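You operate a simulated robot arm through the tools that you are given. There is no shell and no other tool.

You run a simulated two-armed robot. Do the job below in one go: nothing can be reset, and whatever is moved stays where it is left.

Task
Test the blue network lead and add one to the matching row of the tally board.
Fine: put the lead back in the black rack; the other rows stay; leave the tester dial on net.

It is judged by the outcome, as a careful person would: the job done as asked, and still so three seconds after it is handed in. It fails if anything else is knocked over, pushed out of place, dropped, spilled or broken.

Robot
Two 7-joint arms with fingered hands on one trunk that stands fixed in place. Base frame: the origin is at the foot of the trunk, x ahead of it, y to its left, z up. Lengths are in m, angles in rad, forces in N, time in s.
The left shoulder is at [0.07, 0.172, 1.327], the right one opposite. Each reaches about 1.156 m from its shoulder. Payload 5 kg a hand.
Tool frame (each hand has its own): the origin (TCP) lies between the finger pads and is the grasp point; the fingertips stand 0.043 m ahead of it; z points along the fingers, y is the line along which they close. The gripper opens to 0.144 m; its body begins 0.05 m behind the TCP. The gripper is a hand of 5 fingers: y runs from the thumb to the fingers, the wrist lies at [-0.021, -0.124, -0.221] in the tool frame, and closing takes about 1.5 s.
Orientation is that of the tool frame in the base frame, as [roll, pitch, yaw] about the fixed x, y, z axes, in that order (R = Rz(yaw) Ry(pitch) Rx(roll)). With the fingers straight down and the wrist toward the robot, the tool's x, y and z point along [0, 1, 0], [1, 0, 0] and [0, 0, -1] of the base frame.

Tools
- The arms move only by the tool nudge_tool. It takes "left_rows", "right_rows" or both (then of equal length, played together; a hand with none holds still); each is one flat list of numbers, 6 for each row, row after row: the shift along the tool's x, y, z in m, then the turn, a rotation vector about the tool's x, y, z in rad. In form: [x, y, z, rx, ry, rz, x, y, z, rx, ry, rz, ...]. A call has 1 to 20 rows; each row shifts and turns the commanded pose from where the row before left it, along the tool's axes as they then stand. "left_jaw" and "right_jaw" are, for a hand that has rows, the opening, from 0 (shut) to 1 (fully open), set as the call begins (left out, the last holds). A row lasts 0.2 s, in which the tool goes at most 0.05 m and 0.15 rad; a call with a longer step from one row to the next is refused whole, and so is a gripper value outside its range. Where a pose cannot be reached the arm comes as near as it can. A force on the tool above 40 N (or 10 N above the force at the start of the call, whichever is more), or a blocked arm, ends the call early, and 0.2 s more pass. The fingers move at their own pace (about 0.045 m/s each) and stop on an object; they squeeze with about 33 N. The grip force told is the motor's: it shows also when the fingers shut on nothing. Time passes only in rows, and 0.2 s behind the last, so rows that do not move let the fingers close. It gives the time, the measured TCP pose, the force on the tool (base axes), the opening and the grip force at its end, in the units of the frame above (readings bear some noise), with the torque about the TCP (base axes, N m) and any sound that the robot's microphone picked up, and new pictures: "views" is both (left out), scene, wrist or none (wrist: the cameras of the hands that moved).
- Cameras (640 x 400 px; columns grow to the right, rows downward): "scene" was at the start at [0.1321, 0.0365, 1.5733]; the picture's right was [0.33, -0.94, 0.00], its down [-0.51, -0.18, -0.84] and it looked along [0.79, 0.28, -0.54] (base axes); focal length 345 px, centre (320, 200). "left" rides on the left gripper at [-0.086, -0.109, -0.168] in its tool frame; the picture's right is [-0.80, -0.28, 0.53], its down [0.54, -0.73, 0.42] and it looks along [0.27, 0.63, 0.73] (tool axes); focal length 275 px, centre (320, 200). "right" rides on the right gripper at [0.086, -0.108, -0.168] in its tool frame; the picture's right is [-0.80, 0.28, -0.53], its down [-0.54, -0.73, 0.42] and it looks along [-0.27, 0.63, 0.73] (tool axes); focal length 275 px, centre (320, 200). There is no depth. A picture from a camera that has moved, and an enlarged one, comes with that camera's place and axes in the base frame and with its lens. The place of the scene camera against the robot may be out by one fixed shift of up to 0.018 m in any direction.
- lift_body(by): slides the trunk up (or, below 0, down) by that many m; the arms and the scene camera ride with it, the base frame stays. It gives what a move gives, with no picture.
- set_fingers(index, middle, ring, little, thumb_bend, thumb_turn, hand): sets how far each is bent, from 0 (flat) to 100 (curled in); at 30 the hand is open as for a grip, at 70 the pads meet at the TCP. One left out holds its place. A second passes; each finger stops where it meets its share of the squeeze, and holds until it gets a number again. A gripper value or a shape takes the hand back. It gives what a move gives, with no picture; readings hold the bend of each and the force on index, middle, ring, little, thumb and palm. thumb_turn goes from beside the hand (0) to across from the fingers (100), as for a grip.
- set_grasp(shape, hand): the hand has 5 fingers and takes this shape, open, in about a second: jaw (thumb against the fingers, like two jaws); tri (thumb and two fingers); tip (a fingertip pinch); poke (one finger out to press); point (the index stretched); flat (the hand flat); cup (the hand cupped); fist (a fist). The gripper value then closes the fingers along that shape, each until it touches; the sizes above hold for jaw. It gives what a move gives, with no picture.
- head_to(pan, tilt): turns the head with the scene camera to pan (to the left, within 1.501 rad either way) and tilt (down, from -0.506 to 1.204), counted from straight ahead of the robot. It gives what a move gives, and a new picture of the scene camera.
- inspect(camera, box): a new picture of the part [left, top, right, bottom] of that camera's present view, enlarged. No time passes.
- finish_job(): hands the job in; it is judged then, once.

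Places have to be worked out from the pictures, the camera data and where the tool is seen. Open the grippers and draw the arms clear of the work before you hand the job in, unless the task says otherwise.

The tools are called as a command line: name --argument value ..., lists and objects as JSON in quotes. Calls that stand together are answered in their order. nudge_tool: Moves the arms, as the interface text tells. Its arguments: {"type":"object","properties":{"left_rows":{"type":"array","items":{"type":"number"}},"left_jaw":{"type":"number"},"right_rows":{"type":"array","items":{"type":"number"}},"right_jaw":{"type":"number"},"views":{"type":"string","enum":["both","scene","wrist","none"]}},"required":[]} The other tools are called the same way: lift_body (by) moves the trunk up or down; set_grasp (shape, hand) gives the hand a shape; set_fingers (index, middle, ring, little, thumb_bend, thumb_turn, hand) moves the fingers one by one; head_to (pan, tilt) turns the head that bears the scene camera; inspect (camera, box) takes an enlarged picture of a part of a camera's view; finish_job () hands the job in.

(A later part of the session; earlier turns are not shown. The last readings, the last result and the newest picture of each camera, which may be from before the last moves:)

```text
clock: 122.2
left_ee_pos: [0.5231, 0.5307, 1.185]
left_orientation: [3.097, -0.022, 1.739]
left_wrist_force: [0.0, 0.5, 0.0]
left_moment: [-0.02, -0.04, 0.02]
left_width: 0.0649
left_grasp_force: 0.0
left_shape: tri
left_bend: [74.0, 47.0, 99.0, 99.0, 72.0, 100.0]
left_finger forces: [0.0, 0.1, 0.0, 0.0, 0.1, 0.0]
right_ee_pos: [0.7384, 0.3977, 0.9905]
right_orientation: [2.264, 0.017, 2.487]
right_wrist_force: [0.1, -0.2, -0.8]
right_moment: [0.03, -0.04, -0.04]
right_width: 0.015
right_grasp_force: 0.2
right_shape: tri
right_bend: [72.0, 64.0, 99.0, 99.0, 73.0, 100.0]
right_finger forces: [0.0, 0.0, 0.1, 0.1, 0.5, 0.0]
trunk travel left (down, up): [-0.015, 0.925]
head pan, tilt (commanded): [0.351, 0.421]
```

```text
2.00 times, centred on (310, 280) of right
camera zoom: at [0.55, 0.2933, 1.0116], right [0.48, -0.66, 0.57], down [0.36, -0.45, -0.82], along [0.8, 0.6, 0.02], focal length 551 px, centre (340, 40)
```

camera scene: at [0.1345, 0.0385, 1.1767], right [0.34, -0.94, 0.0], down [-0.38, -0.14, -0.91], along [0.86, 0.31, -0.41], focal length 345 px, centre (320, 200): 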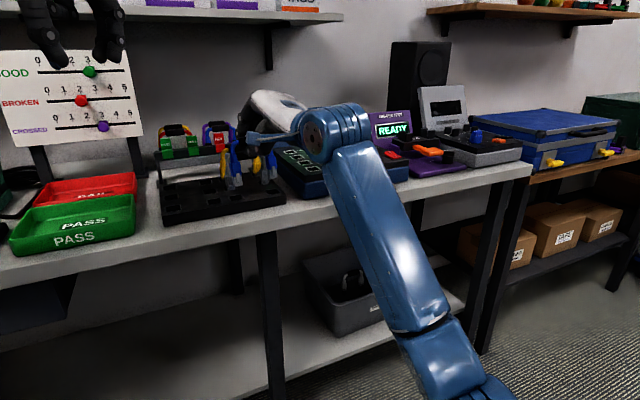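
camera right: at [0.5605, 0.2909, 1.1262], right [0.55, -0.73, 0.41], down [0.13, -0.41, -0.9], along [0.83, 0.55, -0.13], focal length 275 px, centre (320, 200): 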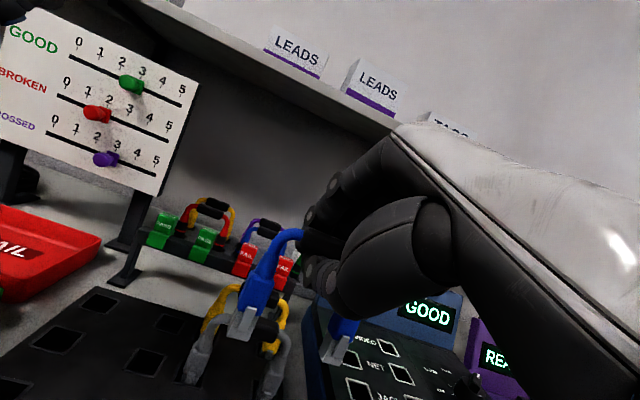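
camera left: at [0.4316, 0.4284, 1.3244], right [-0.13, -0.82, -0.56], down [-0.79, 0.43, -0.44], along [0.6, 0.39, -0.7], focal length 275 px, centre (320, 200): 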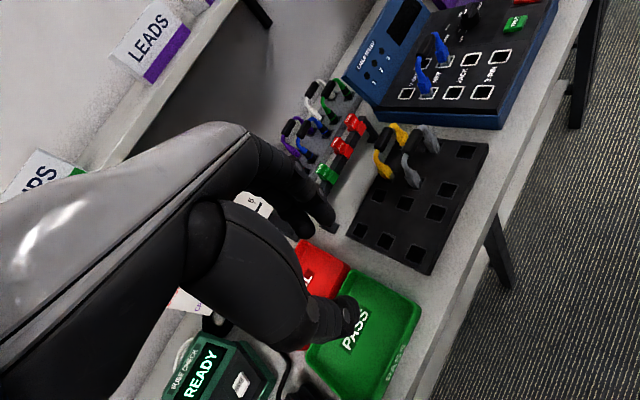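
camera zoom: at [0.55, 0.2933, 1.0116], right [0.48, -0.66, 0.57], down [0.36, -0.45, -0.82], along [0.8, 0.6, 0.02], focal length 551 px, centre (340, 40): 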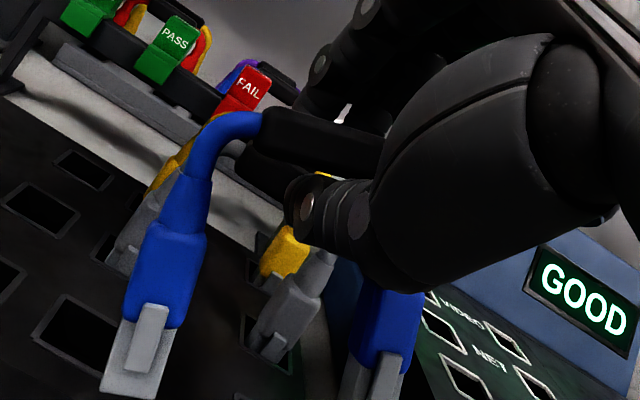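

The handle just rests on the thumb and the lead leans forward, which can't be fixed here next to the grey lead. There is plenty of free space at the tester, so I'll carry the caged lead back there, set it into the NET sockets, and take a fresh grip. I close the loop, raise 0.08 m and move over slowly.

nudge_tool --right_rows '[0, 0, 0, 0, 0, 0, 0, 0, 0, 0, 0, 0, -0.0005, 0.0205, -0.0171, 0, 0, 0, -0.0005, 0.0205, -0.0171, 0, 0, 0, -0.0005, 0.0205, -0.0171, 0, 0, 0, 0, 0, 0, 0, 0, 0]' --right_jaw 0.0 --views "none"

inspect --camera "right" --box '[200, 160, 420, 400]'

inspect --camera "left" --box '[390, 60, 510, 200]'

```text
clock: 123.6
left_ee_pos: [0.5213, 0.5319, 1.1849]
left_orientation: [3.096, -0.022, 1.74]
left_wrist_force: [0.3, 0.2, 0.2]
left_moment: [-0.01, 0.01, -0.03]
left_width: 0.0646
left_grasp_force: 0.1
left_shape: tri
left_bend: [74.0, 47.0, 99.0, 99.0, 72.0, 100.0]
left_finger forces: [0.0, 0.0, 0.1, 0.0, 0.1, 0.0]
right_ee_pos: [0.7419, 0.3987, 1.0687]
right_orientation: [2.266, 0.017, 2.485]
right_wrist_force: [0.4, 0.1, -0.9]
right_moment: [0.02, 0.01, -0.03]
right_width: 0.0
right_grasp_force: 32.9
right_shape: tri
right_bend: [70.0, 70.0, 100.0, 100.0, 69.0, 100.0]
right_finger forces: [4.0, 0.0, 0.0, 0.0, 3.7, 0.1]
trunk travel left (down, up): [-0.015, 0.925]
head pan, tilt (commanded): [0.351, 0.421]
```

```text
1.67 times, centred on (310, 280) of right
camera zoom: at [0.5511, 0.2937, 1.0909], right [0.48, -0.66, 0.57], down [0.36, -0.45, -0.82], along [0.8, 0.6, 0.02], focal length 459 px, centre (337, 67)
```

zoom: 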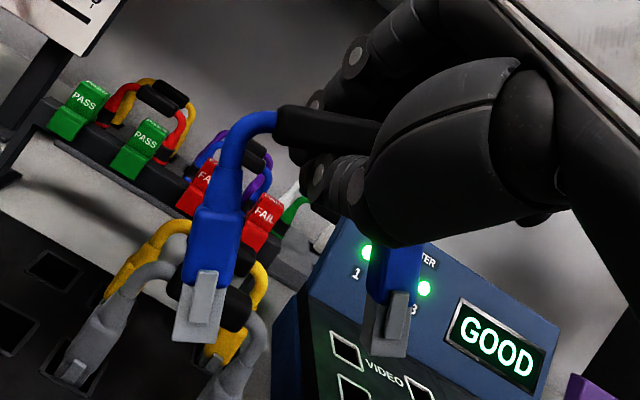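

```text
2.86 times, centred on (450, 130) of left
camera zoom: at [0.4242, 0.4221, 1.345], right [-0.12, -0.82, -0.56], down [-0.79, 0.43, -0.44], along [0.6, 0.39, -0.7], focal length 786 px, centre (-51, 400)
```

zoom: 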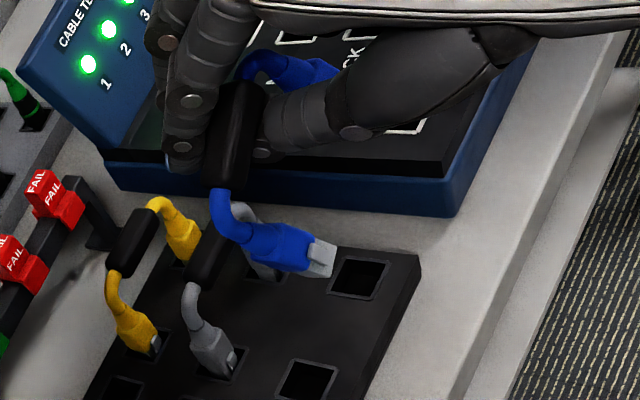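

Right now the loop is fully closed around the handle, so it can't fall, but the lead hangs about 30° left-low because it is off-centre. I can use that: put the lower left plug into NET-L first, then move the hand right so the lead levels and the right plug swings down into NET-R. I carry it over to the tester.

nudge_tool --right_rows '[-0.0232, 0.0088, 0.0111, 0, 0, 0, -0.0232, 0.0088, 0.0111, 0, 0, 0, -0.0232, 0.0088, 0.0111, 0, 0, 0, -0.0232, 0.0088, 0.0111, 0, 0, 0, -0.0232, 0.0088, 0.0111, 0, 0, 0, -0.0232, 0.0088, 0.0111, 0, 0, 0, -0.0232, 0.0088, 0.0111, 0, 0, 0, 0, 0, 0, 0, 0, 0]'

inspect --camera "right" --box '[180, 160, 420, 400]'

inspect --camera "scene" --box '[230, 100, 380, 220]'

inspect --camera "left" --box '[400, 0, 560, 130]'

```text
clock: 125.4
left_ee_pos: [0.5211, 0.5309, 1.1865]
left_orientation: [3.095, -0.022, 1.74]
left_wrist_force: [-0.3, -0.6, -0.7]
left_moment: [-0.03, -0.03, 0.0]
left_width: 0.065
left_grasp_force: 0.1
left_shape: tri
left_bend: [74.0, 47.0, 99.0, 99.0, 72.0, 100.0]
left_finger forces: [0.0, 0.0, 0.0, 0.0, 0.0, 0.0]
right_ee_pos: [0.9298, 0.376, 1.0732]
right_orientation: [2.264, 0.017, 2.485]
right_wrist_force: [-0.2, 0.2, -0.2]
right_moment: [-0.01, -0.01, -0.01]
right_width: 0.0
right_grasp_force: 33.6
right_shape: tri
right_bend: [70.0, 70.0, 100.0, 100.0, 69.0, 100.0]
right_finger forces: [4.1, 0.0, 0.0, 0.0, 3.6, 0.0]
trunk travel left (down, up): [-0.015, 0.925]
head pan, tilt (commanded): [0.351, 0.421]
camera scene: at [0.1344, 0.0385, 1.1768], right [0.34, -0.94, 0.0], down [-0.38, -0.14, -0.91], along [0.86, 0.31, -0.41], focal length 345 px, centre (320, 200)
camera right: at [0.7407, 0.2719, 1.0934], right [0.48, -0.66, 0.57], down [0.36, -0.45, -0.82], along [0.8, 0.6, 0.02], focal length 275 px, centre (320, 200)
```

scene: 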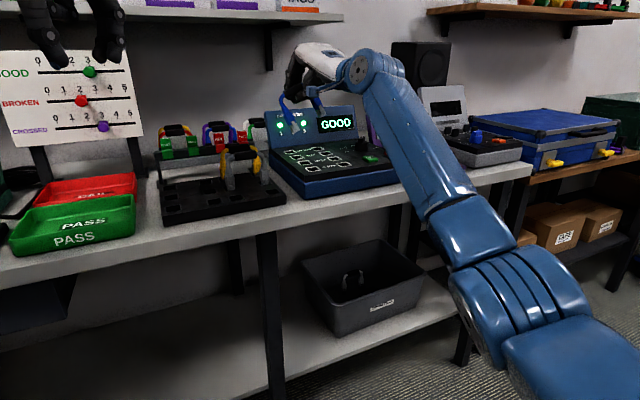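
right: 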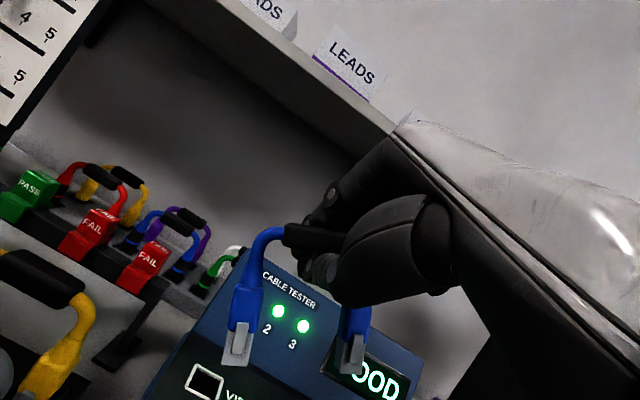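

```text
1.67 times, centred on (300, 280) of right
camera zoom: at [0.7407, 0.2719, 1.0934], right [0.48, -0.66, 0.57], down [0.36, -0.45, -0.82], along [0.8, 0.6, 0.02], focal length 459 px, centre (353, 67)
```

zoom: 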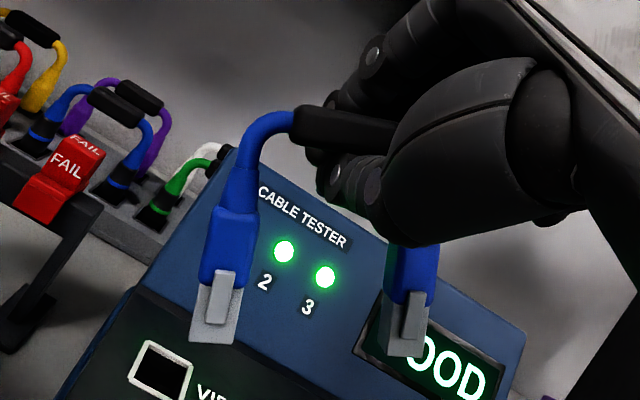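

```text
3.33 times, centred on (305, 160) of scene
camera zoom: at [0.1344, 0.0385, 1.1768], right [0.34, -0.94, 0.0], down [-0.38, -0.14, -0.91], along [0.86, 0.31, -0.41], focal length 1150 px, centre (370, 333)
```

zoom: 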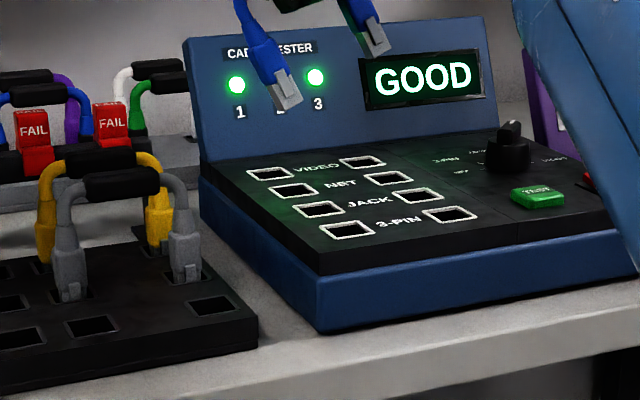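

```text
3.08 times, centred on (480, 65) of left
camera zoom: at [0.4238, 0.4219, 1.3453], right [-0.12, -0.82, -0.56], down [-0.79, 0.43, -0.44], along [0.6, 0.39, -0.7], focal length 847 px, centre (-172, 615)
```

zoom: 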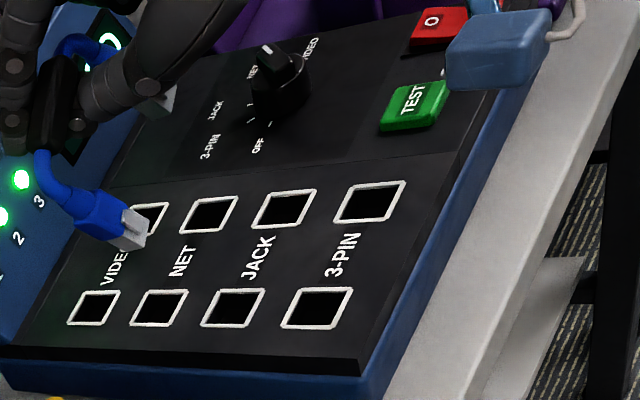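

The left plug tip measures at (0.9025, 0.374, 0.977), almost over NET-L. I trim 8 mm right and 3 mm back (allowing for the lean) and lower 0.06 m.

nudge_tool --right_rows '[-0.0084, 0.0011, 0.0015, 0, 0, 0, 0.0003, -0.0154, 0.0128, 0, 0, 0, 0.0003, -0.0154, 0.0128, 0, 0, 0, 0.0003, -0.0154, 0.0128, 0, 0, 0, 0, 0, 0, 0, 0, 0]' --views "none"

inspect --camera "right" --box '[180, 200, 400, 400]'

inspect --camera "scene" --box '[250, 110, 360, 200]'

inspect --camera "left" --box '[400, 10, 520, 130]'

```text
clock: 126.6
left_ee_pos: [0.5217, 0.5305, 1.1856]
left_orientation: [3.094, -0.023, 1.74]
left_wrist_force: [0.7, 0.3, -0.6]
left_moment: [-0.01, -0.02, 0.02]
left_width: 0.0649
left_grasp_force: 0.0
left_shape: tri
left_bend: [74.0, 47.0, 99.0, 99.0, 72.0, 100.0]
left_finger forces: [0.0, 0.0, 0.0, 0.0, 0.0, 0.1]
right_ee_pos: [0.9378, 0.3727, 1.012]
right_orientation: [2.265, 0.018, 2.485]
right_wrist_force: [-0.2, 1.5, -0.4]
right_moment: [0.0, -0.01, -0.01]
right_width: 0.0001
right_grasp_force: 32.7
right_shape: tri
right_bend: [70.0, 70.0, 100.0, 100.0, 69.0, 100.0]
right_finger forces: [3.8, 0.1, 0.0, 0.0, 3.6, 0.0]
trunk travel left (down, up): [-0.015, 0.925]
head pan, tilt (commanded): [0.351, 0.421]
```

```text
2.00 times, centred on (290, 300) of right
camera zoom: at [0.748, 0.2686, 1.0331], right [0.48, -0.66, 0.57], down [0.36, -0.45, -0.82], along [0.8, 0.6, 0.02], focal length 551 px, centre (380, 0)
```

zoom: 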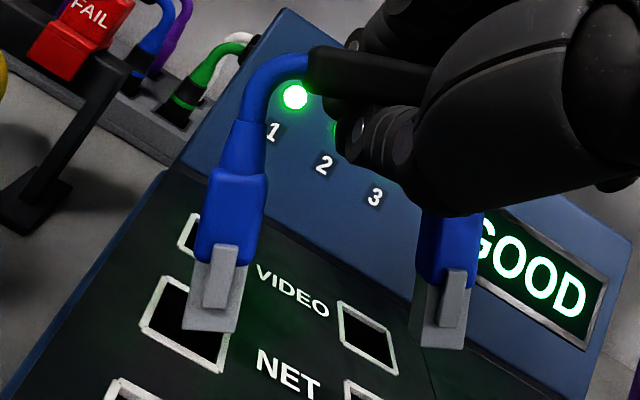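

```text
4.44 times, centred on (305, 155) of scene
camera zoom: at [0.1342, 0.0384, 1.1768], right [0.34, -0.94, 0.0], down [-0.38, -0.14, -0.91], along [0.86, 0.31, -0.41], focal length 1534 px, centre (387, 400)
```

zoom: 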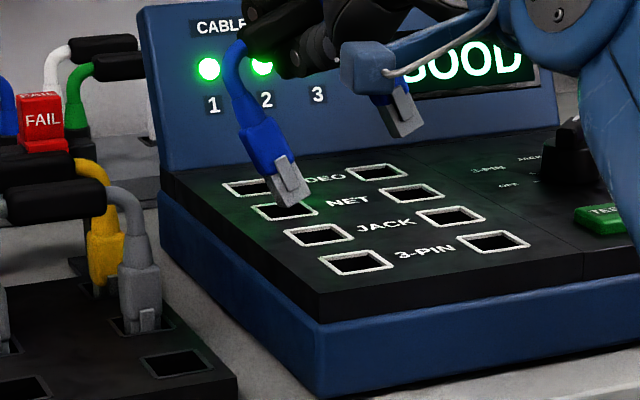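

```text
3.33 times, centred on (460, 70) of left
camera zoom: at [0.4236, 0.4218, 1.3455], right [-0.12, -0.82, -0.56], down [-0.79, 0.43, -0.44], along [0.6, 0.39, -0.7], focal length 918 px, centre (-147, 633)
```

zoom: 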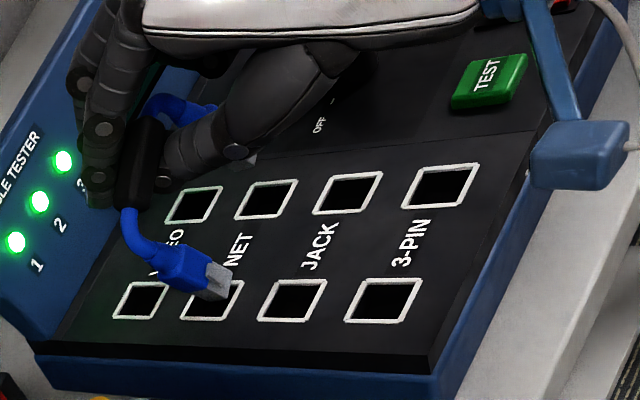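

The left plug tip is right at NET-L. I nudge 3 mm left and lower 14 mm to get it into the socket.

nudge_tool --right_rows '[0.003, 0.0003, 0.0003, 0, 0, 0, 0.0001, -0.0054, 0.0045, 0, 0, 0, 0.0001, -0.0054, 0.0045, 0, 0, 0, 0, 0, 0, 0, 0, 0]' --views "none"

inspect --camera "right" --box '[180, 200, 400, 400]'

inspect --camera "scene" --box '[250, 110, 360, 200]'

inspect --camera "left" --box '[400, 10, 520, 130]'

```text
clock: 127.6
left_ee_pos: [0.5201, 0.5306, 1.1861]
left_orientation: [3.094, -0.024, 1.741]
left_wrist_force: [0.4, 0.4, -0.4]
left_moment: [0.0, 0.0, 0.01]
left_width: 0.0648
left_grasp_force: 0.1
left_shape: tri
left_bend: [74.0, 47.0, 99.0, 99.0, 72.0, 100.0]
left_finger forces: [0.1, 0.0, 0.0, 0.0, 0.1, 0.0]
right_ee_pos: [0.9328, 0.3767, 1.0022]
right_orientation: [2.262, 0.018, 2.487]
right_wrist_force: [7.4, 3.8, 21.2]
right_moment: [0.3, 0.21, -0.11]
right_width: 0.0
right_grasp_force: 33.0
right_shape: tri
right_bend: [70.0, 70.0, 100.0, 100.0, 69.0, 100.0]
right_finger forces: [16.6, 0.1, 0.1, 0.0, 0.0, 0.1]
trunk travel left (down, up): [-0.015, 0.925]
head pan, tilt (commanded): [0.351, 0.421]
```

```text
2.00 times, centred on (290, 300) of right
camera zoom: at [0.744, 0.2713, 1.0224], right [0.48, -0.66, 0.57], down [0.36, -0.45, -0.82], along [0.8, 0.6, 0.02], focal length 551 px, centre (380, 0)
```

zoom: 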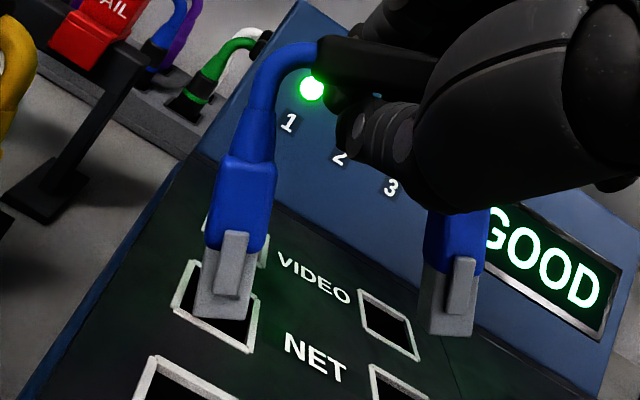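

```text
4.44 times, centred on (305, 155) of scene
camera zoom: at [0.1333, 0.038, 1.1772], right [0.34, -0.94, 0.0], down [-0.38, -0.14, -0.91], along [0.86, 0.31, -0.41], focal length 1534 px, centre (387, 400)
```

zoom: 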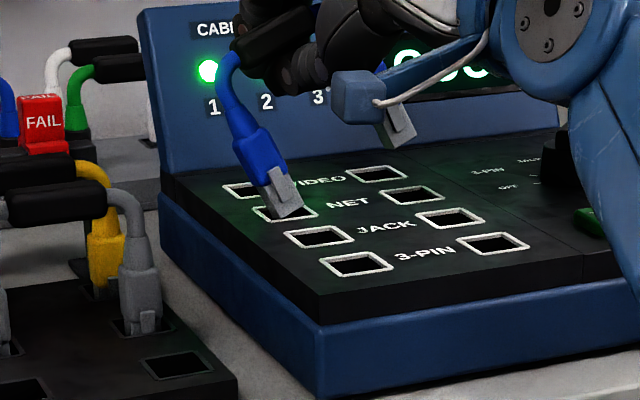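

```text
3.33 times, centred on (460, 70) of left
camera zoom: at [0.4224, 0.4214, 1.3463], right [-0.12, -0.82, -0.56], down [-0.79, 0.43, -0.44], along [0.6, 0.39, -0.7], focal length 918 px, centre (-147, 633)
```

zoom: 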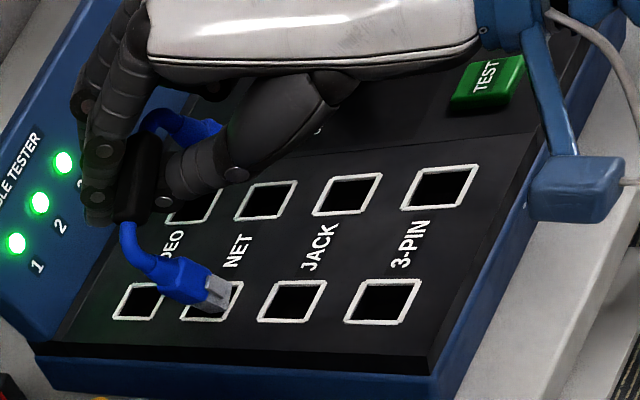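

The inclined plug is in the socket mouth but pressing (21 N). I ease up 4 mm and start moving the hand right to level the lead around that plug.

nudge_tool --right_rows '[-0.0001, 0.0035, -0.0029, 0, 0, 0, -0.009, -0.0009, -0.0008, 0, 0, 0, -0.009, -0.0013, -0.0004, 0, 0, 0, -0.009, -0.0013, -0.0004, 0, 0, 0, 0, 0, 0, 0, 0, 0]' --views "none"

inspect --camera "right" --box '[180, 200, 400, 400]'

inspect --camera "scene" --box '[250, 110, 360, 200]'

inspect --camera "left" --box '[400, 10, 520, 130]'

```text
clock: 128.8
left_ee_pos: [0.5204, 0.5304, 1.1838]
left_orientation: [3.097, -0.023, 1.739]
left_wrist_force: [-0.2, 0.2, 0.2]
left_moment: [-0.01, -0.03, 0.0]
left_width: 0.0647
left_grasp_force: 0.1
left_shape: tri
left_bend: [74.0, 47.0, 99.0, 99.0, 72.0, 100.0]
left_finger forces: [0.0, 0.0, 0.1, 0.0, 0.1, 0.0]
right_ee_pos: [0.952, 0.3576, 1.0002]
right_orientation: [2.267, 0.017, 2.487]
right_wrist_force: [0.3, 0.3, -0.4]
right_moment: [-0.02, 0.01, 0.02]
right_width: 0.0
right_grasp_force: 32.6
right_shape: tri
right_bend: [70.0, 70.0, 100.0, 100.0, 69.0, 100.0]
right_finger forces: [0.6, 0.0, 0.0, 0.0, 0.9, 0.0]
trunk travel left (down, up): [-0.015, 0.925]
head pan, tilt (commanded): [0.351, 0.421]
```

```text
2.00 times, centred on (290, 300) of right
camera zoom: at [0.7638, 0.2525, 1.022], right [0.48, -0.66, 0.57], down [0.36, -0.45, -0.82], along [0.8, 0.6, 0.02], focal length 551 px, centre (380, 0)
```

zoom: 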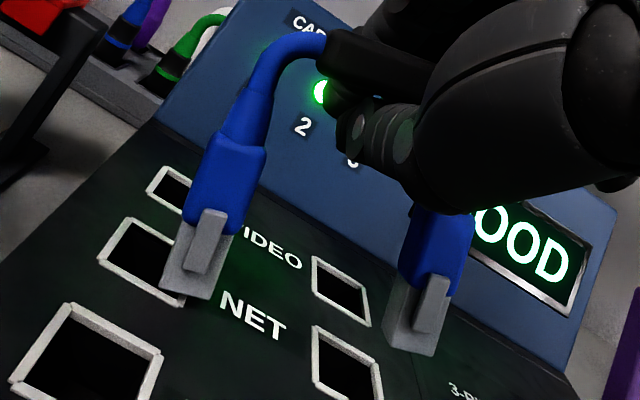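

```text
4.44 times, centred on (305, 155) of scene
camera zoom: at [0.1345, 0.0387, 1.1767], right [0.34, -0.94, 0.0], down [-0.38, -0.14, -0.91], along [0.86, 0.31, -0.41], focal length 1534 px, centre (387, 400)
```

zoom: 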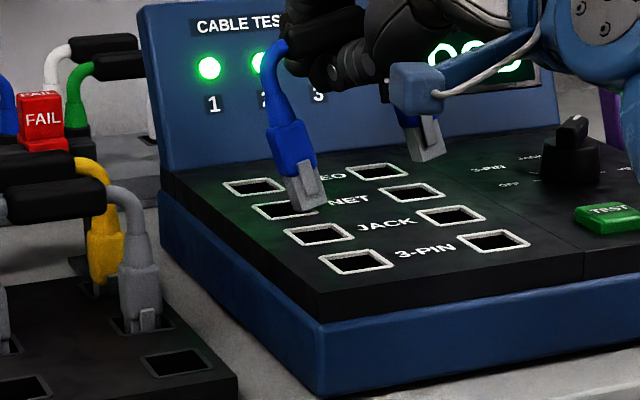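

```text
3.33 times, centred on (460, 70) of left
camera zoom: at [0.4239, 0.4222, 1.3451], right [-0.12, -0.82, -0.56], down [-0.79, 0.43, -0.44], along [0.6, 0.39, -0.7], focal length 918 px, centre (-147, 633)
```

zoom: 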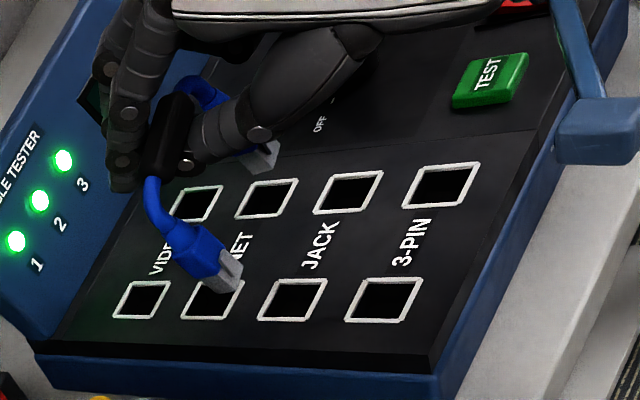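

The lead is now only about 13° off level, but its left plug slipped to the right rim of NET-L. I lift 15 mm, go 8 mm left and 4 mm back, and lower again.

nudge_tool --right_rows '[-0.0003, 0.0115, -0.0096, 0, 0, 0, 0.0075, 0.0033, 0.0037, 0, 0, 0, 0.0002, -0.0077, 0.0064, 0, 0, 0, 0, 0, 0, 0, 0, 0]' --views "none"

inspect --camera "right" --box '[180, 200, 400, 400]'

inspect --camera "scene" --box '[250, 110, 360, 200]'

inspect --camera "left" --box '[400, 10, 520, 130]'

```text
clock: 129.8
left_ee_pos: [0.5225, 0.5302, 1.1846]
left_orientation: [3.097, -0.023, 1.74]
left_wrist_force: [-1.2, -0.4, -0.4]
left_moment: [0.0, 0.02, 0.03]
left_width: 0.0648
left_grasp_force: 0.0
left_shape: tri
left_bend: [74.0, 47.0, 99.0, 99.0, 72.0, 100.0]
left_finger forces: [0.0, 0.0, 0.0, 0.0, 0.1, 0.0]
right_ee_pos: [0.951, 0.3642, 1.0071]
right_orientation: [2.266, 0.016, 2.486]
right_wrist_force: [0.6, 0.5, -0.3]
right_moment: [0.0, -0.01, -0.02]
right_width: 0.0
right_grasp_force: 32.9
right_shape: tri
right_bend: [70.0, 70.0, 100.0, 100.0, 69.0, 100.0]
right_finger forces: [0.5, 0.0, 0.0, 0.0, 0.8, 0.0]
trunk travel left (down, up): [-0.015, 0.925]
head pan, tilt (commanded): [0.351, 0.421]
```

```text
2.00 times, centred on (290, 300) of right
camera zoom: at [0.7621, 0.2603, 1.028], right [0.48, -0.66, 0.57], down [0.36, -0.45, -0.82], along [0.8, 0.6, 0.02], focal length 551 px, centre (380, 0)
```

zoom: 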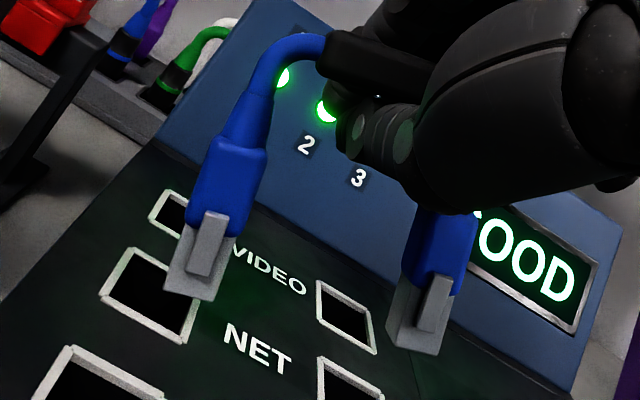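

```text
4.44 times, centred on (305, 155) of scene
camera zoom: at [0.1344, 0.0386, 1.1768], right [0.34, -0.94, 0.0], down [-0.38, -0.14, -0.91], along [0.86, 0.31, -0.41], focal length 1534 px, centre (387, 400)
```

zoom: 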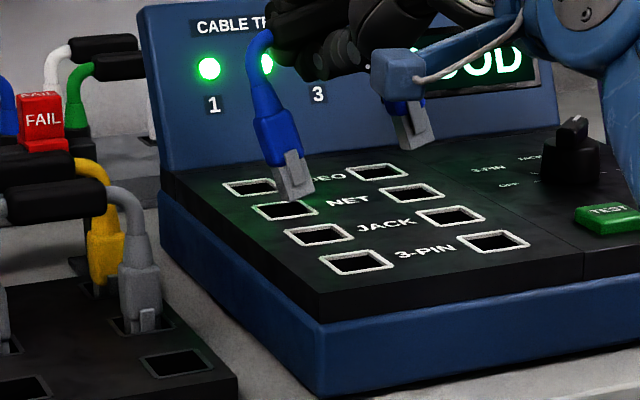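

```text
3.33 times, centred on (460, 70) of left
camera zoom: at [0.4237, 0.4221, 1.3453], right [-0.12, -0.82, -0.56], down [-0.79, 0.43, -0.44], along [0.6, 0.39, -0.7], focal length 918 px, centre (-147, 633)
```

zoom: 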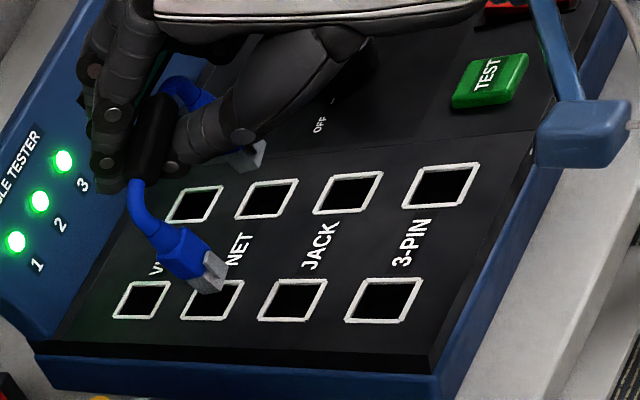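

The left tip is at (0.913, 0.3695, 0.918), a few mm right of NET-L's centre. I shift 4 mm left and lower 15 mm in small steps.

nudge_tool --right_rows '[0.004, 0.0004, 0.0004, 0, 0, 0, 0.0001, -0.0038, 0.0032, 0, 0, 0, 0.0001, -0.0038, 0.0032, 0, 0, 0, 0.0001, -0.0038, 0.0032, 0, 0, 0, 0, 0, 0, 0, 0, 0]' --views "none"

inspect --camera "right" --box '[180, 200, 400, 400]'

inspect --camera "scene" --box '[250, 110, 360, 200]'

inspect --camera "left" --box '[400, 10, 520, 130]'

```text
clock: 131.0
left_ee_pos: [0.5217, 0.5306, 1.1841]
left_orientation: [3.097, -0.021, 1.74]
left_wrist_force: [0.0, -0.1, 0.1]
left_moment: [0.01, 0.01, 0.02]
left_width: 0.0648
left_grasp_force: 0.0
left_shape: tri
left_bend: [74.0, 47.0, 99.0, 99.0, 72.0, 100.0]
left_finger forces: [0.0, 0.0, 0.0, 0.0, 0.0, 0.0]
right_ee_pos: [0.9473, 0.3673, 0.9906]
right_orientation: [2.265, 0.018, 2.484]
right_wrist_force: [-0.4, -0.2, -0.5]
right_moment: [0.0, -0.02, 0.02]
right_width: 0.0001
right_grasp_force: 32.6
right_shape: tri
right_bend: [70.0, 70.0, 100.0, 100.0, 69.0, 100.0]
right_finger forces: [0.0, 0.1, 0.0, 0.0, 0.2, 0.0]
trunk travel left (down, up): [-0.015, 0.925]
head pan, tilt (commanded): [0.351, 0.421]
```

```text
2.00 times, centred on (290, 300) of right
camera zoom: at [0.7587, 0.2636, 1.0123], right [0.48, -0.66, 0.57], down [0.36, -0.45, -0.82], along [0.8, 0.6, 0.02], focal length 551 px, centre (380, 0)
```

zoom: 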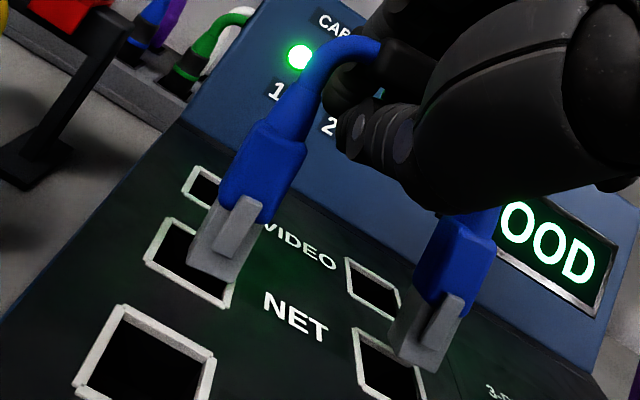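

```text
4.44 times, centred on (305, 155) of scene
camera zoom: at [0.1345, 0.0385, 1.1768], right [0.34, -0.94, 0.0], down [-0.38, -0.14, -0.91], along [0.86, 0.31, -0.41], focal length 1534 px, centre (387, 400)
```

zoom: 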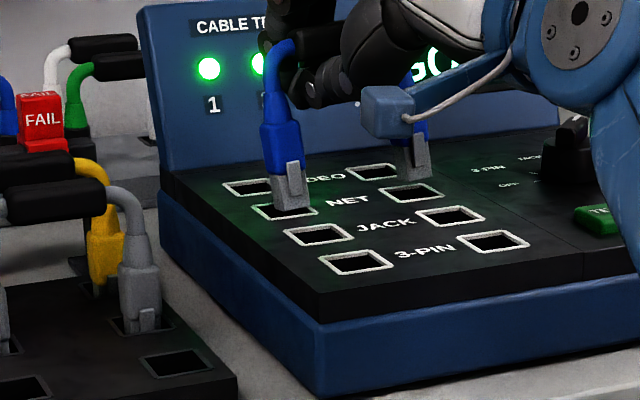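

```text
3.33 times, centred on (460, 70) of left
camera zoom: at [0.4238, 0.4219, 1.3453], right [-0.12, -0.82, -0.56], down [-0.79, 0.43, -0.44], along [0.6, 0.39, -0.7], focal length 918 px, centre (-147, 633)
```

zoom: 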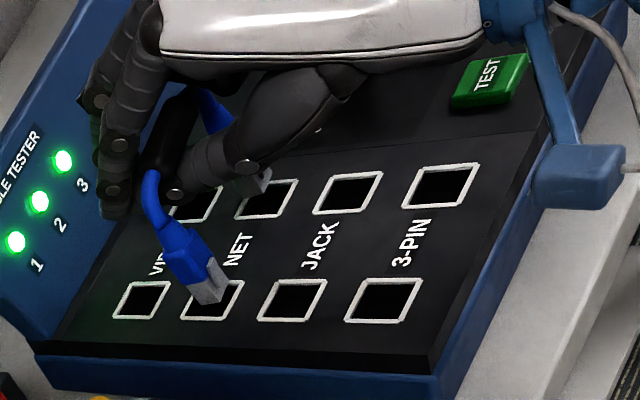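

The lead has levelled itself: both plugs hang upright right over the NET pair, about 6 mm too far right. I shift 6 mm left and lower another 12 mm.

nudge_tool --right_rows '[0.0059, 0.0006, 0.0005, 0, 0, 0, 0.0001, -0.0031, 0.0026, 0, 0, 0, 0.0001, -0.0031, 0.0026, 0, 0, 0, 0.0001, -0.0031, 0.0026, 0, 0, 0, 0, 0, 0, 0, 0, 0]' --views "none"

inspect --camera "right" --box '[180, 200, 400, 400]'

inspect --camera "scene" --box '[250, 110, 360, 200]'

inspect --camera "left" --box '[400, 10, 520, 130]'

```text
clock: 132.2
left_ee_pos: [0.5224, 0.5312, 1.1844]
left_orientation: [3.095, -0.023, 1.74]
left_wrist_force: [0.4, -0.9, -0.3]
left_moment: [-0.03, -0.01, -0.02]
left_width: 0.0649
left_grasp_force: 0.1
left_shape: tri
left_bend: [74.0, 47.0, 99.0, 99.0, 72.0, 100.0]
left_finger forces: [0.0, 0.0, 0.0, 0.0, 0.1, 0.1]
right_ee_pos: [0.9434, 0.3723, 0.9791]
right_orientation: [2.265, 0.016, 2.488]
right_wrist_force: [0.3, -0.4, 0.0]
right_moment: [-0.04, -0.03, 0.0]
right_width: 0.0001
right_grasp_force: 32.9
right_shape: tri
right_bend: [70.0, 70.0, 100.0, 100.0, 69.0, 100.0]
right_finger forces: [0.0, 0.0, 0.0, 0.0, 0.0, 0.1]
trunk travel left (down, up): [-0.015, 0.925]
head pan, tilt (commanded): [0.351, 0.421]
```

```text
2.00 times, centred on (290, 300) of right
camera zoom: at [0.7547, 0.2676, 0.9999], right [0.48, -0.66, 0.57], down [0.36, -0.45, -0.82], along [0.8, 0.6, 0.02], focal length 551 px, centre (380, 0)
```

zoom: 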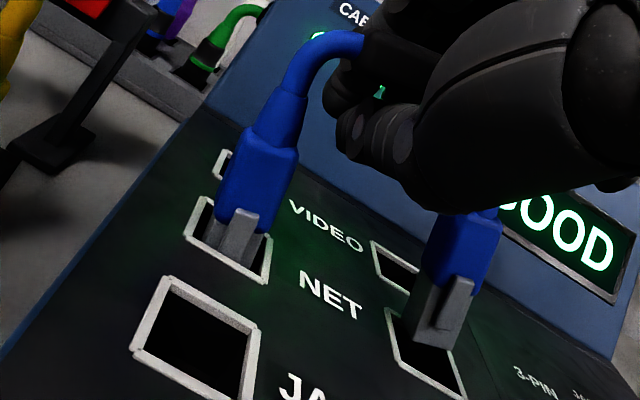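

```text
4.44 times, centred on (305, 155) of scene
camera zoom: at [0.1345, 0.0386, 1.1767], right [0.34, -0.94, 0.0], down [-0.38, -0.14, -0.91], along [0.86, 0.31, -0.41], focal length 1534 px, centre (387, 400)
```

zoom: 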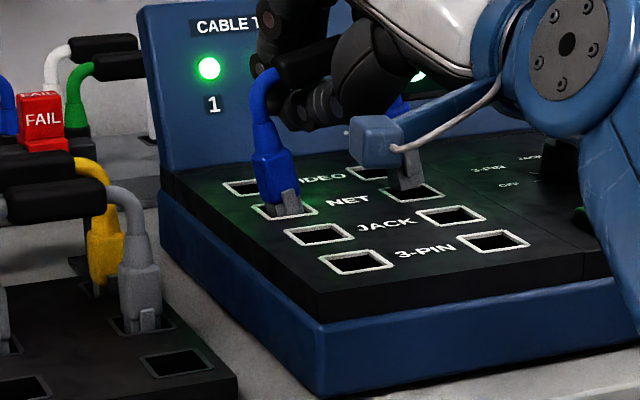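

```text
3.33 times, centred on (460, 70) of left
camera zoom: at [0.4239, 0.4221, 1.3452], right [-0.12, -0.82, -0.56], down [-0.79, 0.43, -0.44], along [0.6, 0.39, -0.7], focal length 918 px, centre (-147, 633)
```

zoom: 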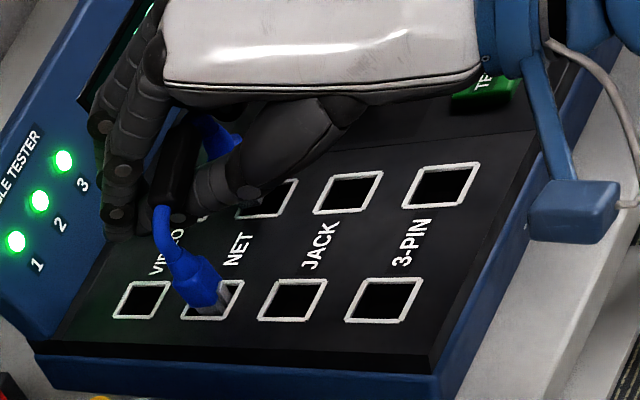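

Both plugs are entering the NET sockets with no force. I lower another 15 mm to let it seat.

nudge_tool --right_rows '[0.0001, -0.0031, 0.0026, 0, 0, 0, 0.0001, -0.0031, 0.0026, 0, 0, 0, 0.0001, -0.0031, 0.0026, 0, 0, 0, 0.0001, -0.0031, 0.0026, 0, 0, 0, 0, 0, 0, 0, 0, 0]' --views "none"

inspect --camera "right" --box '[180, 180, 400, 380]'

inspect --camera "scene" --box '[250, 110, 360, 200]'

inspect --camera "left" --box '[400, 10, 520, 130]'

```text
clock: 133.4
left_ee_pos: [0.5196, 0.5297, 1.1861]
left_orientation: [3.094, -0.021, 1.738]
left_wrist_force: [-0.5, 0.0, -0.8]
left_moment: [-0.04, -0.01, 0.01]
left_width: 0.0649
left_grasp_force: 0.2
left_shape: tri
left_bend: [74.0, 47.0, 99.0, 99.0, 72.0, 100.0]
left_finger forces: [0.0, 0.0, 0.0, 0.1, 0.0, 0.0]
right_ee_pos: [0.9428, 0.3708, 0.9674]
right_orientation: [2.258, 0.02, 2.484]
right_wrist_force: [2.0, -2.2, 22.8]
right_moment: [-0.08, 0.12, -0.52]
right_width: 0.0
right_grasp_force: 33.1
right_shape: tri
right_bend: [70.0, 70.0, 100.0, 100.0, 69.0, 100.0]
right_finger forces: [21.2, 0.0, 16.6, 0.1, 0.1, 0.0]
trunk travel left (down, up): [-0.015, 0.925]
head pan, tilt (commanded): [0.351, 0.421]
```

```text
2.00 times, centred on (290, 280) of right
camera zoom: at [0.7524, 0.2665, 0.9878], right [0.48, -0.66, 0.57], down [0.36, -0.45, -0.82], along [0.8, 0.6, 0.02], focal length 551 px, centre (380, 40)
```

zoom: 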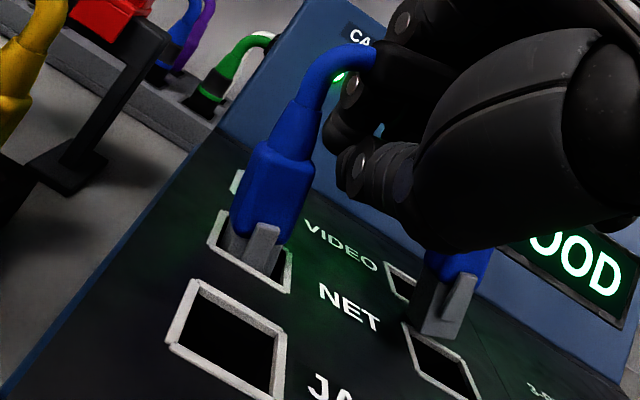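

```text
4.44 times, centred on (305, 155) of scene
camera zoom: at [0.1324, 0.0373, 1.1773], right [0.34, -0.94, 0.0], down [-0.38, -0.14, -0.91], along [0.86, 0.31, -0.41], focal length 1534 px, centre (387, 400)
```

zoom: 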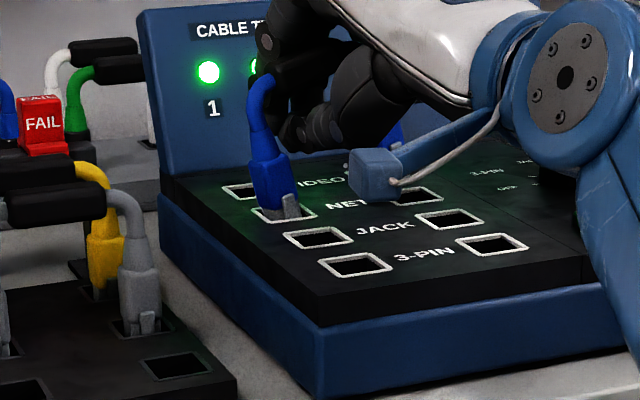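

```text
3.33 times, centred on (460, 70) of left
camera zoom: at [0.4215, 0.4205, 1.3468], right [-0.12, -0.82, -0.57], down [-0.79, 0.43, -0.44], along [0.6, 0.39, -0.69], focal length 918 px, centre (-147, 633)
```

zoom: 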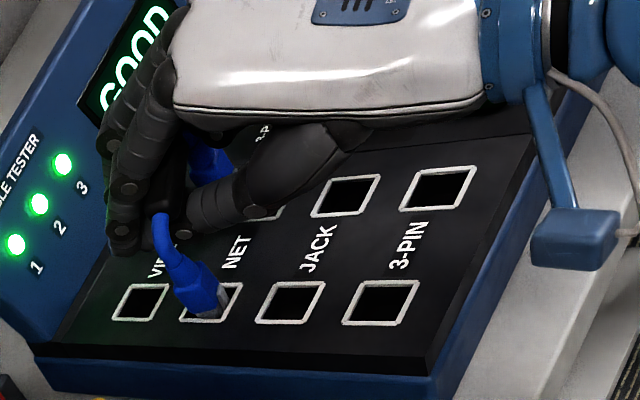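

The left plug is in, but the right one rests on the back rim of NET-R. I ease up 8 mm, pull 6 mm toward the front, and lower again.

nudge_tool --right_rows '[-0.0001, 0.0061, -0.0051, 0, 0, 0, 0.0008, -0.0038, -0.0045, 0, 0, 0, 0, 0, 0, 0, 0, 0]' --views "none"

inspect --camera "right" --box '[180, 180, 400, 380]'

inspect --camera "scene" --box '[250, 110, 360, 200]'

```text
clock: 134.2
left_ee_pos: [0.521, 0.5303, 1.1856]
left_orientation: [3.096, -0.022, 1.74]
left_wrist_force: [-0.1, 0.2, 0.3]
left_moment: [0.01, -0.04, -0.01]
left_width: 0.0649
left_grasp_force: 0.1
left_shape: tri
left_bend: [74.0, 47.0, 99.0, 99.0, 72.0, 100.0]
left_finger forces: [0.0, 0.1, 0.0, 0.0, 0.1, 0.0]
right_ee_pos: [0.9386, 0.3679, 0.97]
right_orientation: [2.266, 0.017, 2.486]
right_wrist_force: [1.8, -0.4, 5.2]
right_moment: [0.04, 0.19, -0.08]
right_width: 0.0001
right_grasp_force: 33.5
right_shape: tri
right_bend: [70.0, 70.0, 99.0, 100.0, 69.0, 100.0]
right_finger forces: [7.6, 0.0, 4.6, 0.0, 0.0, 0.0]
trunk travel left (down, up): [-0.015, 0.925]
head pan, tilt (commanded): [0.351, 0.421]
```

```text
2.00 times, centred on (290, 280) of right
camera zoom: at [0.75, 0.2631, 0.9911], right [0.48, -0.66, 0.57], down [0.36, -0.45, -0.82], along [0.8, 0.6, 0.02], focal length 551 px, centre (380, 40)
```

zoom: 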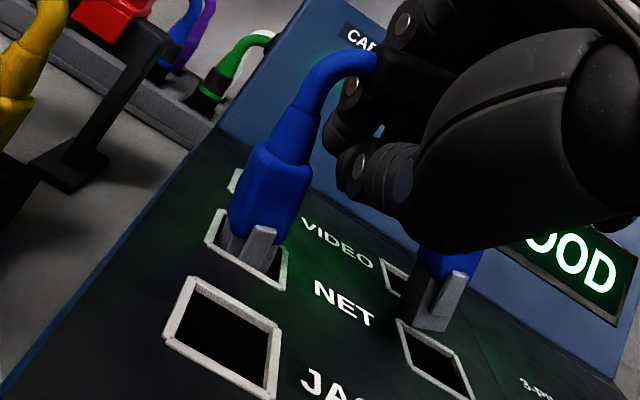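

```text
4.44 times, centred on (305, 155) of scene
camera zoom: at [0.1341, 0.0383, 1.1767], right [0.34, -0.94, 0.0], down [-0.38, -0.14, -0.91], along [0.86, 0.31, -0.41], focal length 1534 px, centre (387, 400)
```

zoom: 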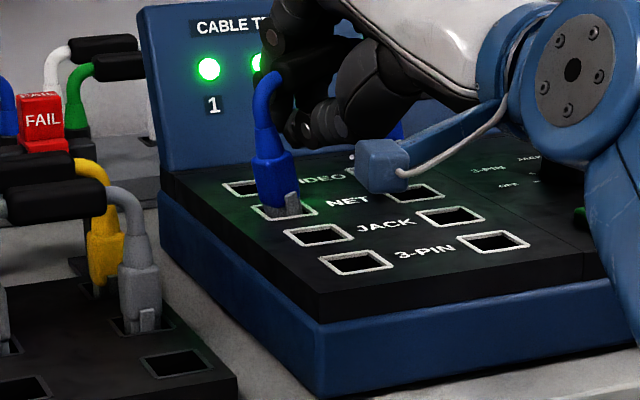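

nudge_tool --right_rows '[-0.0001, 0.0092, -0.0077, 0, 0, 0, 0.0011, -0.0052, -0.006, 0, 0, 0, 0, 0, 0, 0, 0, 0]' --views "none"

inspect --camera "right" --box '[180, 180, 400, 380]'

inspect --camera "scene" --box '[250, 110, 360, 200]'

```text
clock: 135.0
left_ee_pos: [0.5216, 0.5318, 1.185]
left_orientation: [3.094, -0.023, 1.738]
left_wrist_force: [0.2, 0.7, 0.1]
left_moment: [0.01, 0.02, 0.03]
left_width: 0.0647
left_grasp_force: 0.1
left_shape: tri
left_bend: [74.0, 47.0, 99.0, 99.0, 72.0, 100.0]
left_finger forces: [0.1, 0.0, 0.1, 0.0, 0.0, 0.1]
right_ee_pos: [0.9351, 0.3623, 0.9807]
right_orientation: [2.265, 0.018, 2.485]
right_wrist_force: [-0.2, 0.1, -0.6]
right_moment: [0.03, -0.01, 0.03]
right_width: 0.0001
right_grasp_force: 32.8
right_shape: tri
right_bend: [70.0, 70.0, 100.0, 100.0, 69.0, 100.0]
right_finger forces: [0.0, 0.0, 0.0, 0.0, 0.6, 0.0]
trunk travel left (down, up): [-0.015, 0.925]
head pan, tilt (commanded): [0.351, 0.421]
```

```text
2.00 times, centred on (290, 280) of right
camera zoom: at [0.7449, 0.2574, 1.0028], right [0.48, -0.66, 0.57], down [0.36, -0.45, -0.82], along [0.8, 0.6, 0.02], focal length 551 px, centre (380, 40)
```

zoom: 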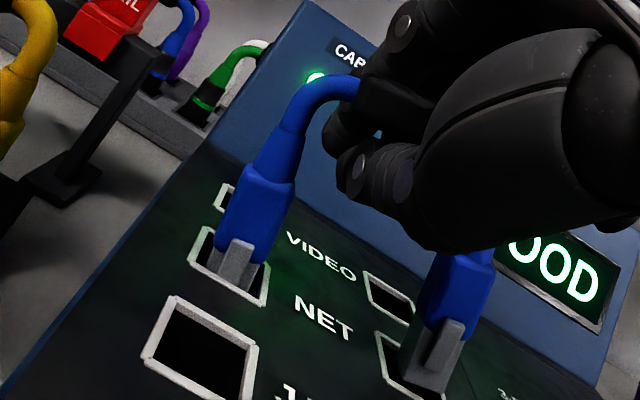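

```text
4.44 times, centred on (305, 155) of scene
camera zoom: at [0.1344, 0.0387, 1.1767], right [0.34, -0.94, 0.0], down [-0.38, -0.14, -0.91], along [0.86, 0.31, -0.41], focal length 1534 px, centre (387, 400)
```

zoom: 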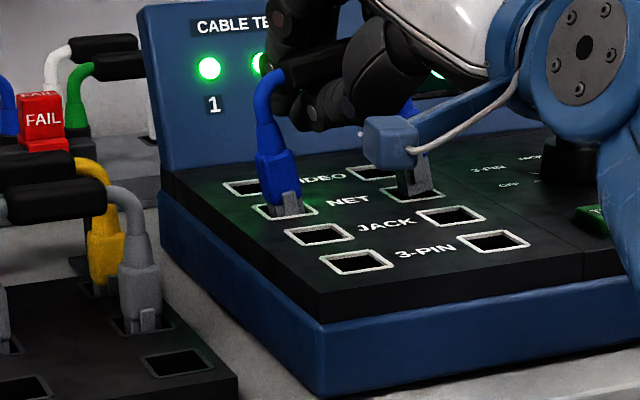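

Now the right plug hangs inside NET-R as well. I lower 14 mm gently.

nudge_tool --right_rows '[0.0001, -0.0027, 0.0022, 0, 0, 0, 0.0001, -0.0027, 0.0022, 0, 0, 0, 0.0001, -0.0027, 0.0022, 0, 0, 0, 0.0001, -0.0027, 0.0022, 0, 0, 0, 0, 0, 0, 0, 0, 0]' --views "none"

inspect --camera "right" --box '[180, 180, 400, 380]'

inspect --camera "scene" --box '[250, 110, 360, 200]'

```text
clock: 136.2
left_ee_pos: [0.5197, 0.5277, 1.1877]
left_orientation: [3.093, -0.024, 1.738]
left_wrist_force: [0.1, 0.6, 0.7]
left_moment: [0.03, 0.0, -0.02]
left_width: 0.0647
left_grasp_force: 0.0
left_shape: tri
left_bend: [74.0, 47.0, 99.0, 99.0, 72.0, 100.0]
left_finger forces: [0.0, 0.0, 0.0, 0.1, 0.0, 0.1]
right_ee_pos: [0.9323, 0.3583, 0.9744]
right_orientation: [2.257, 0.019, 2.483]
right_wrist_force: [13.6, -15.9, 33.1]
right_moment: [-0.14, 0.03, -0.68]
right_width: 0.0002
right_grasp_force: 32.9
right_shape: tri
right_bend: [70.0, 70.0, 100.0, 100.0, 69.0, 100.0]
right_finger forces: [19.3, 0.0, 35.1, 0.1, 0.0, 0.0]
trunk travel left (down, up): [-0.015, 0.925]
head pan, tilt (commanded): [0.351, 0.421]
```

```text
2.00 times, centred on (290, 280) of right
camera zoom: at [0.7434, 0.2552, 0.9942], right [0.48, -0.67, 0.57], down [0.36, -0.45, -0.82], along [0.8, 0.6, 0.03], focal length 551 px, centre (380, 40)
```

zoom: 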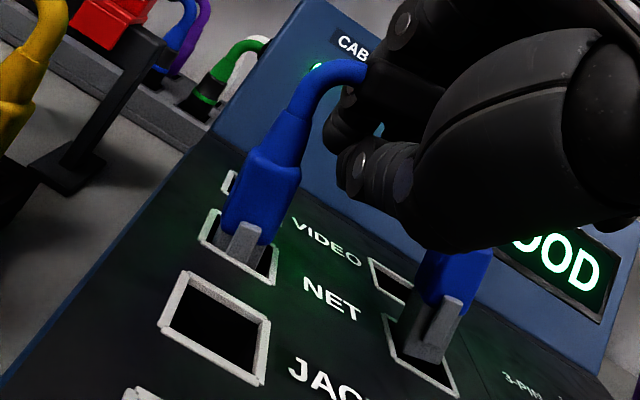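

```text
4.44 times, centred on (305, 155) of scene
camera zoom: at [0.1327, 0.0352, 1.1775], right [0.34, -0.94, 0.0], down [-0.38, -0.14, -0.91], along [0.86, 0.31, -0.41], focal length 1534 px, centre (387, 400)
```

zoom: 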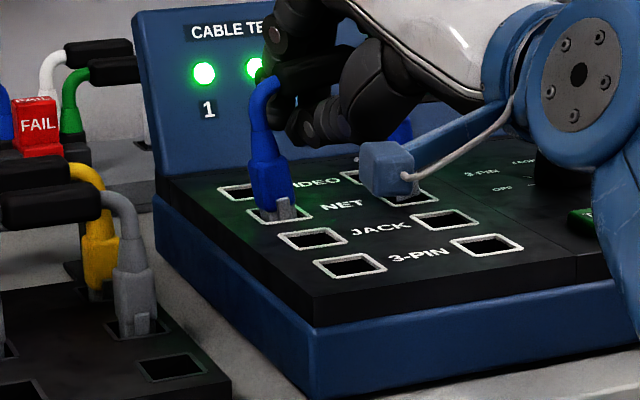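

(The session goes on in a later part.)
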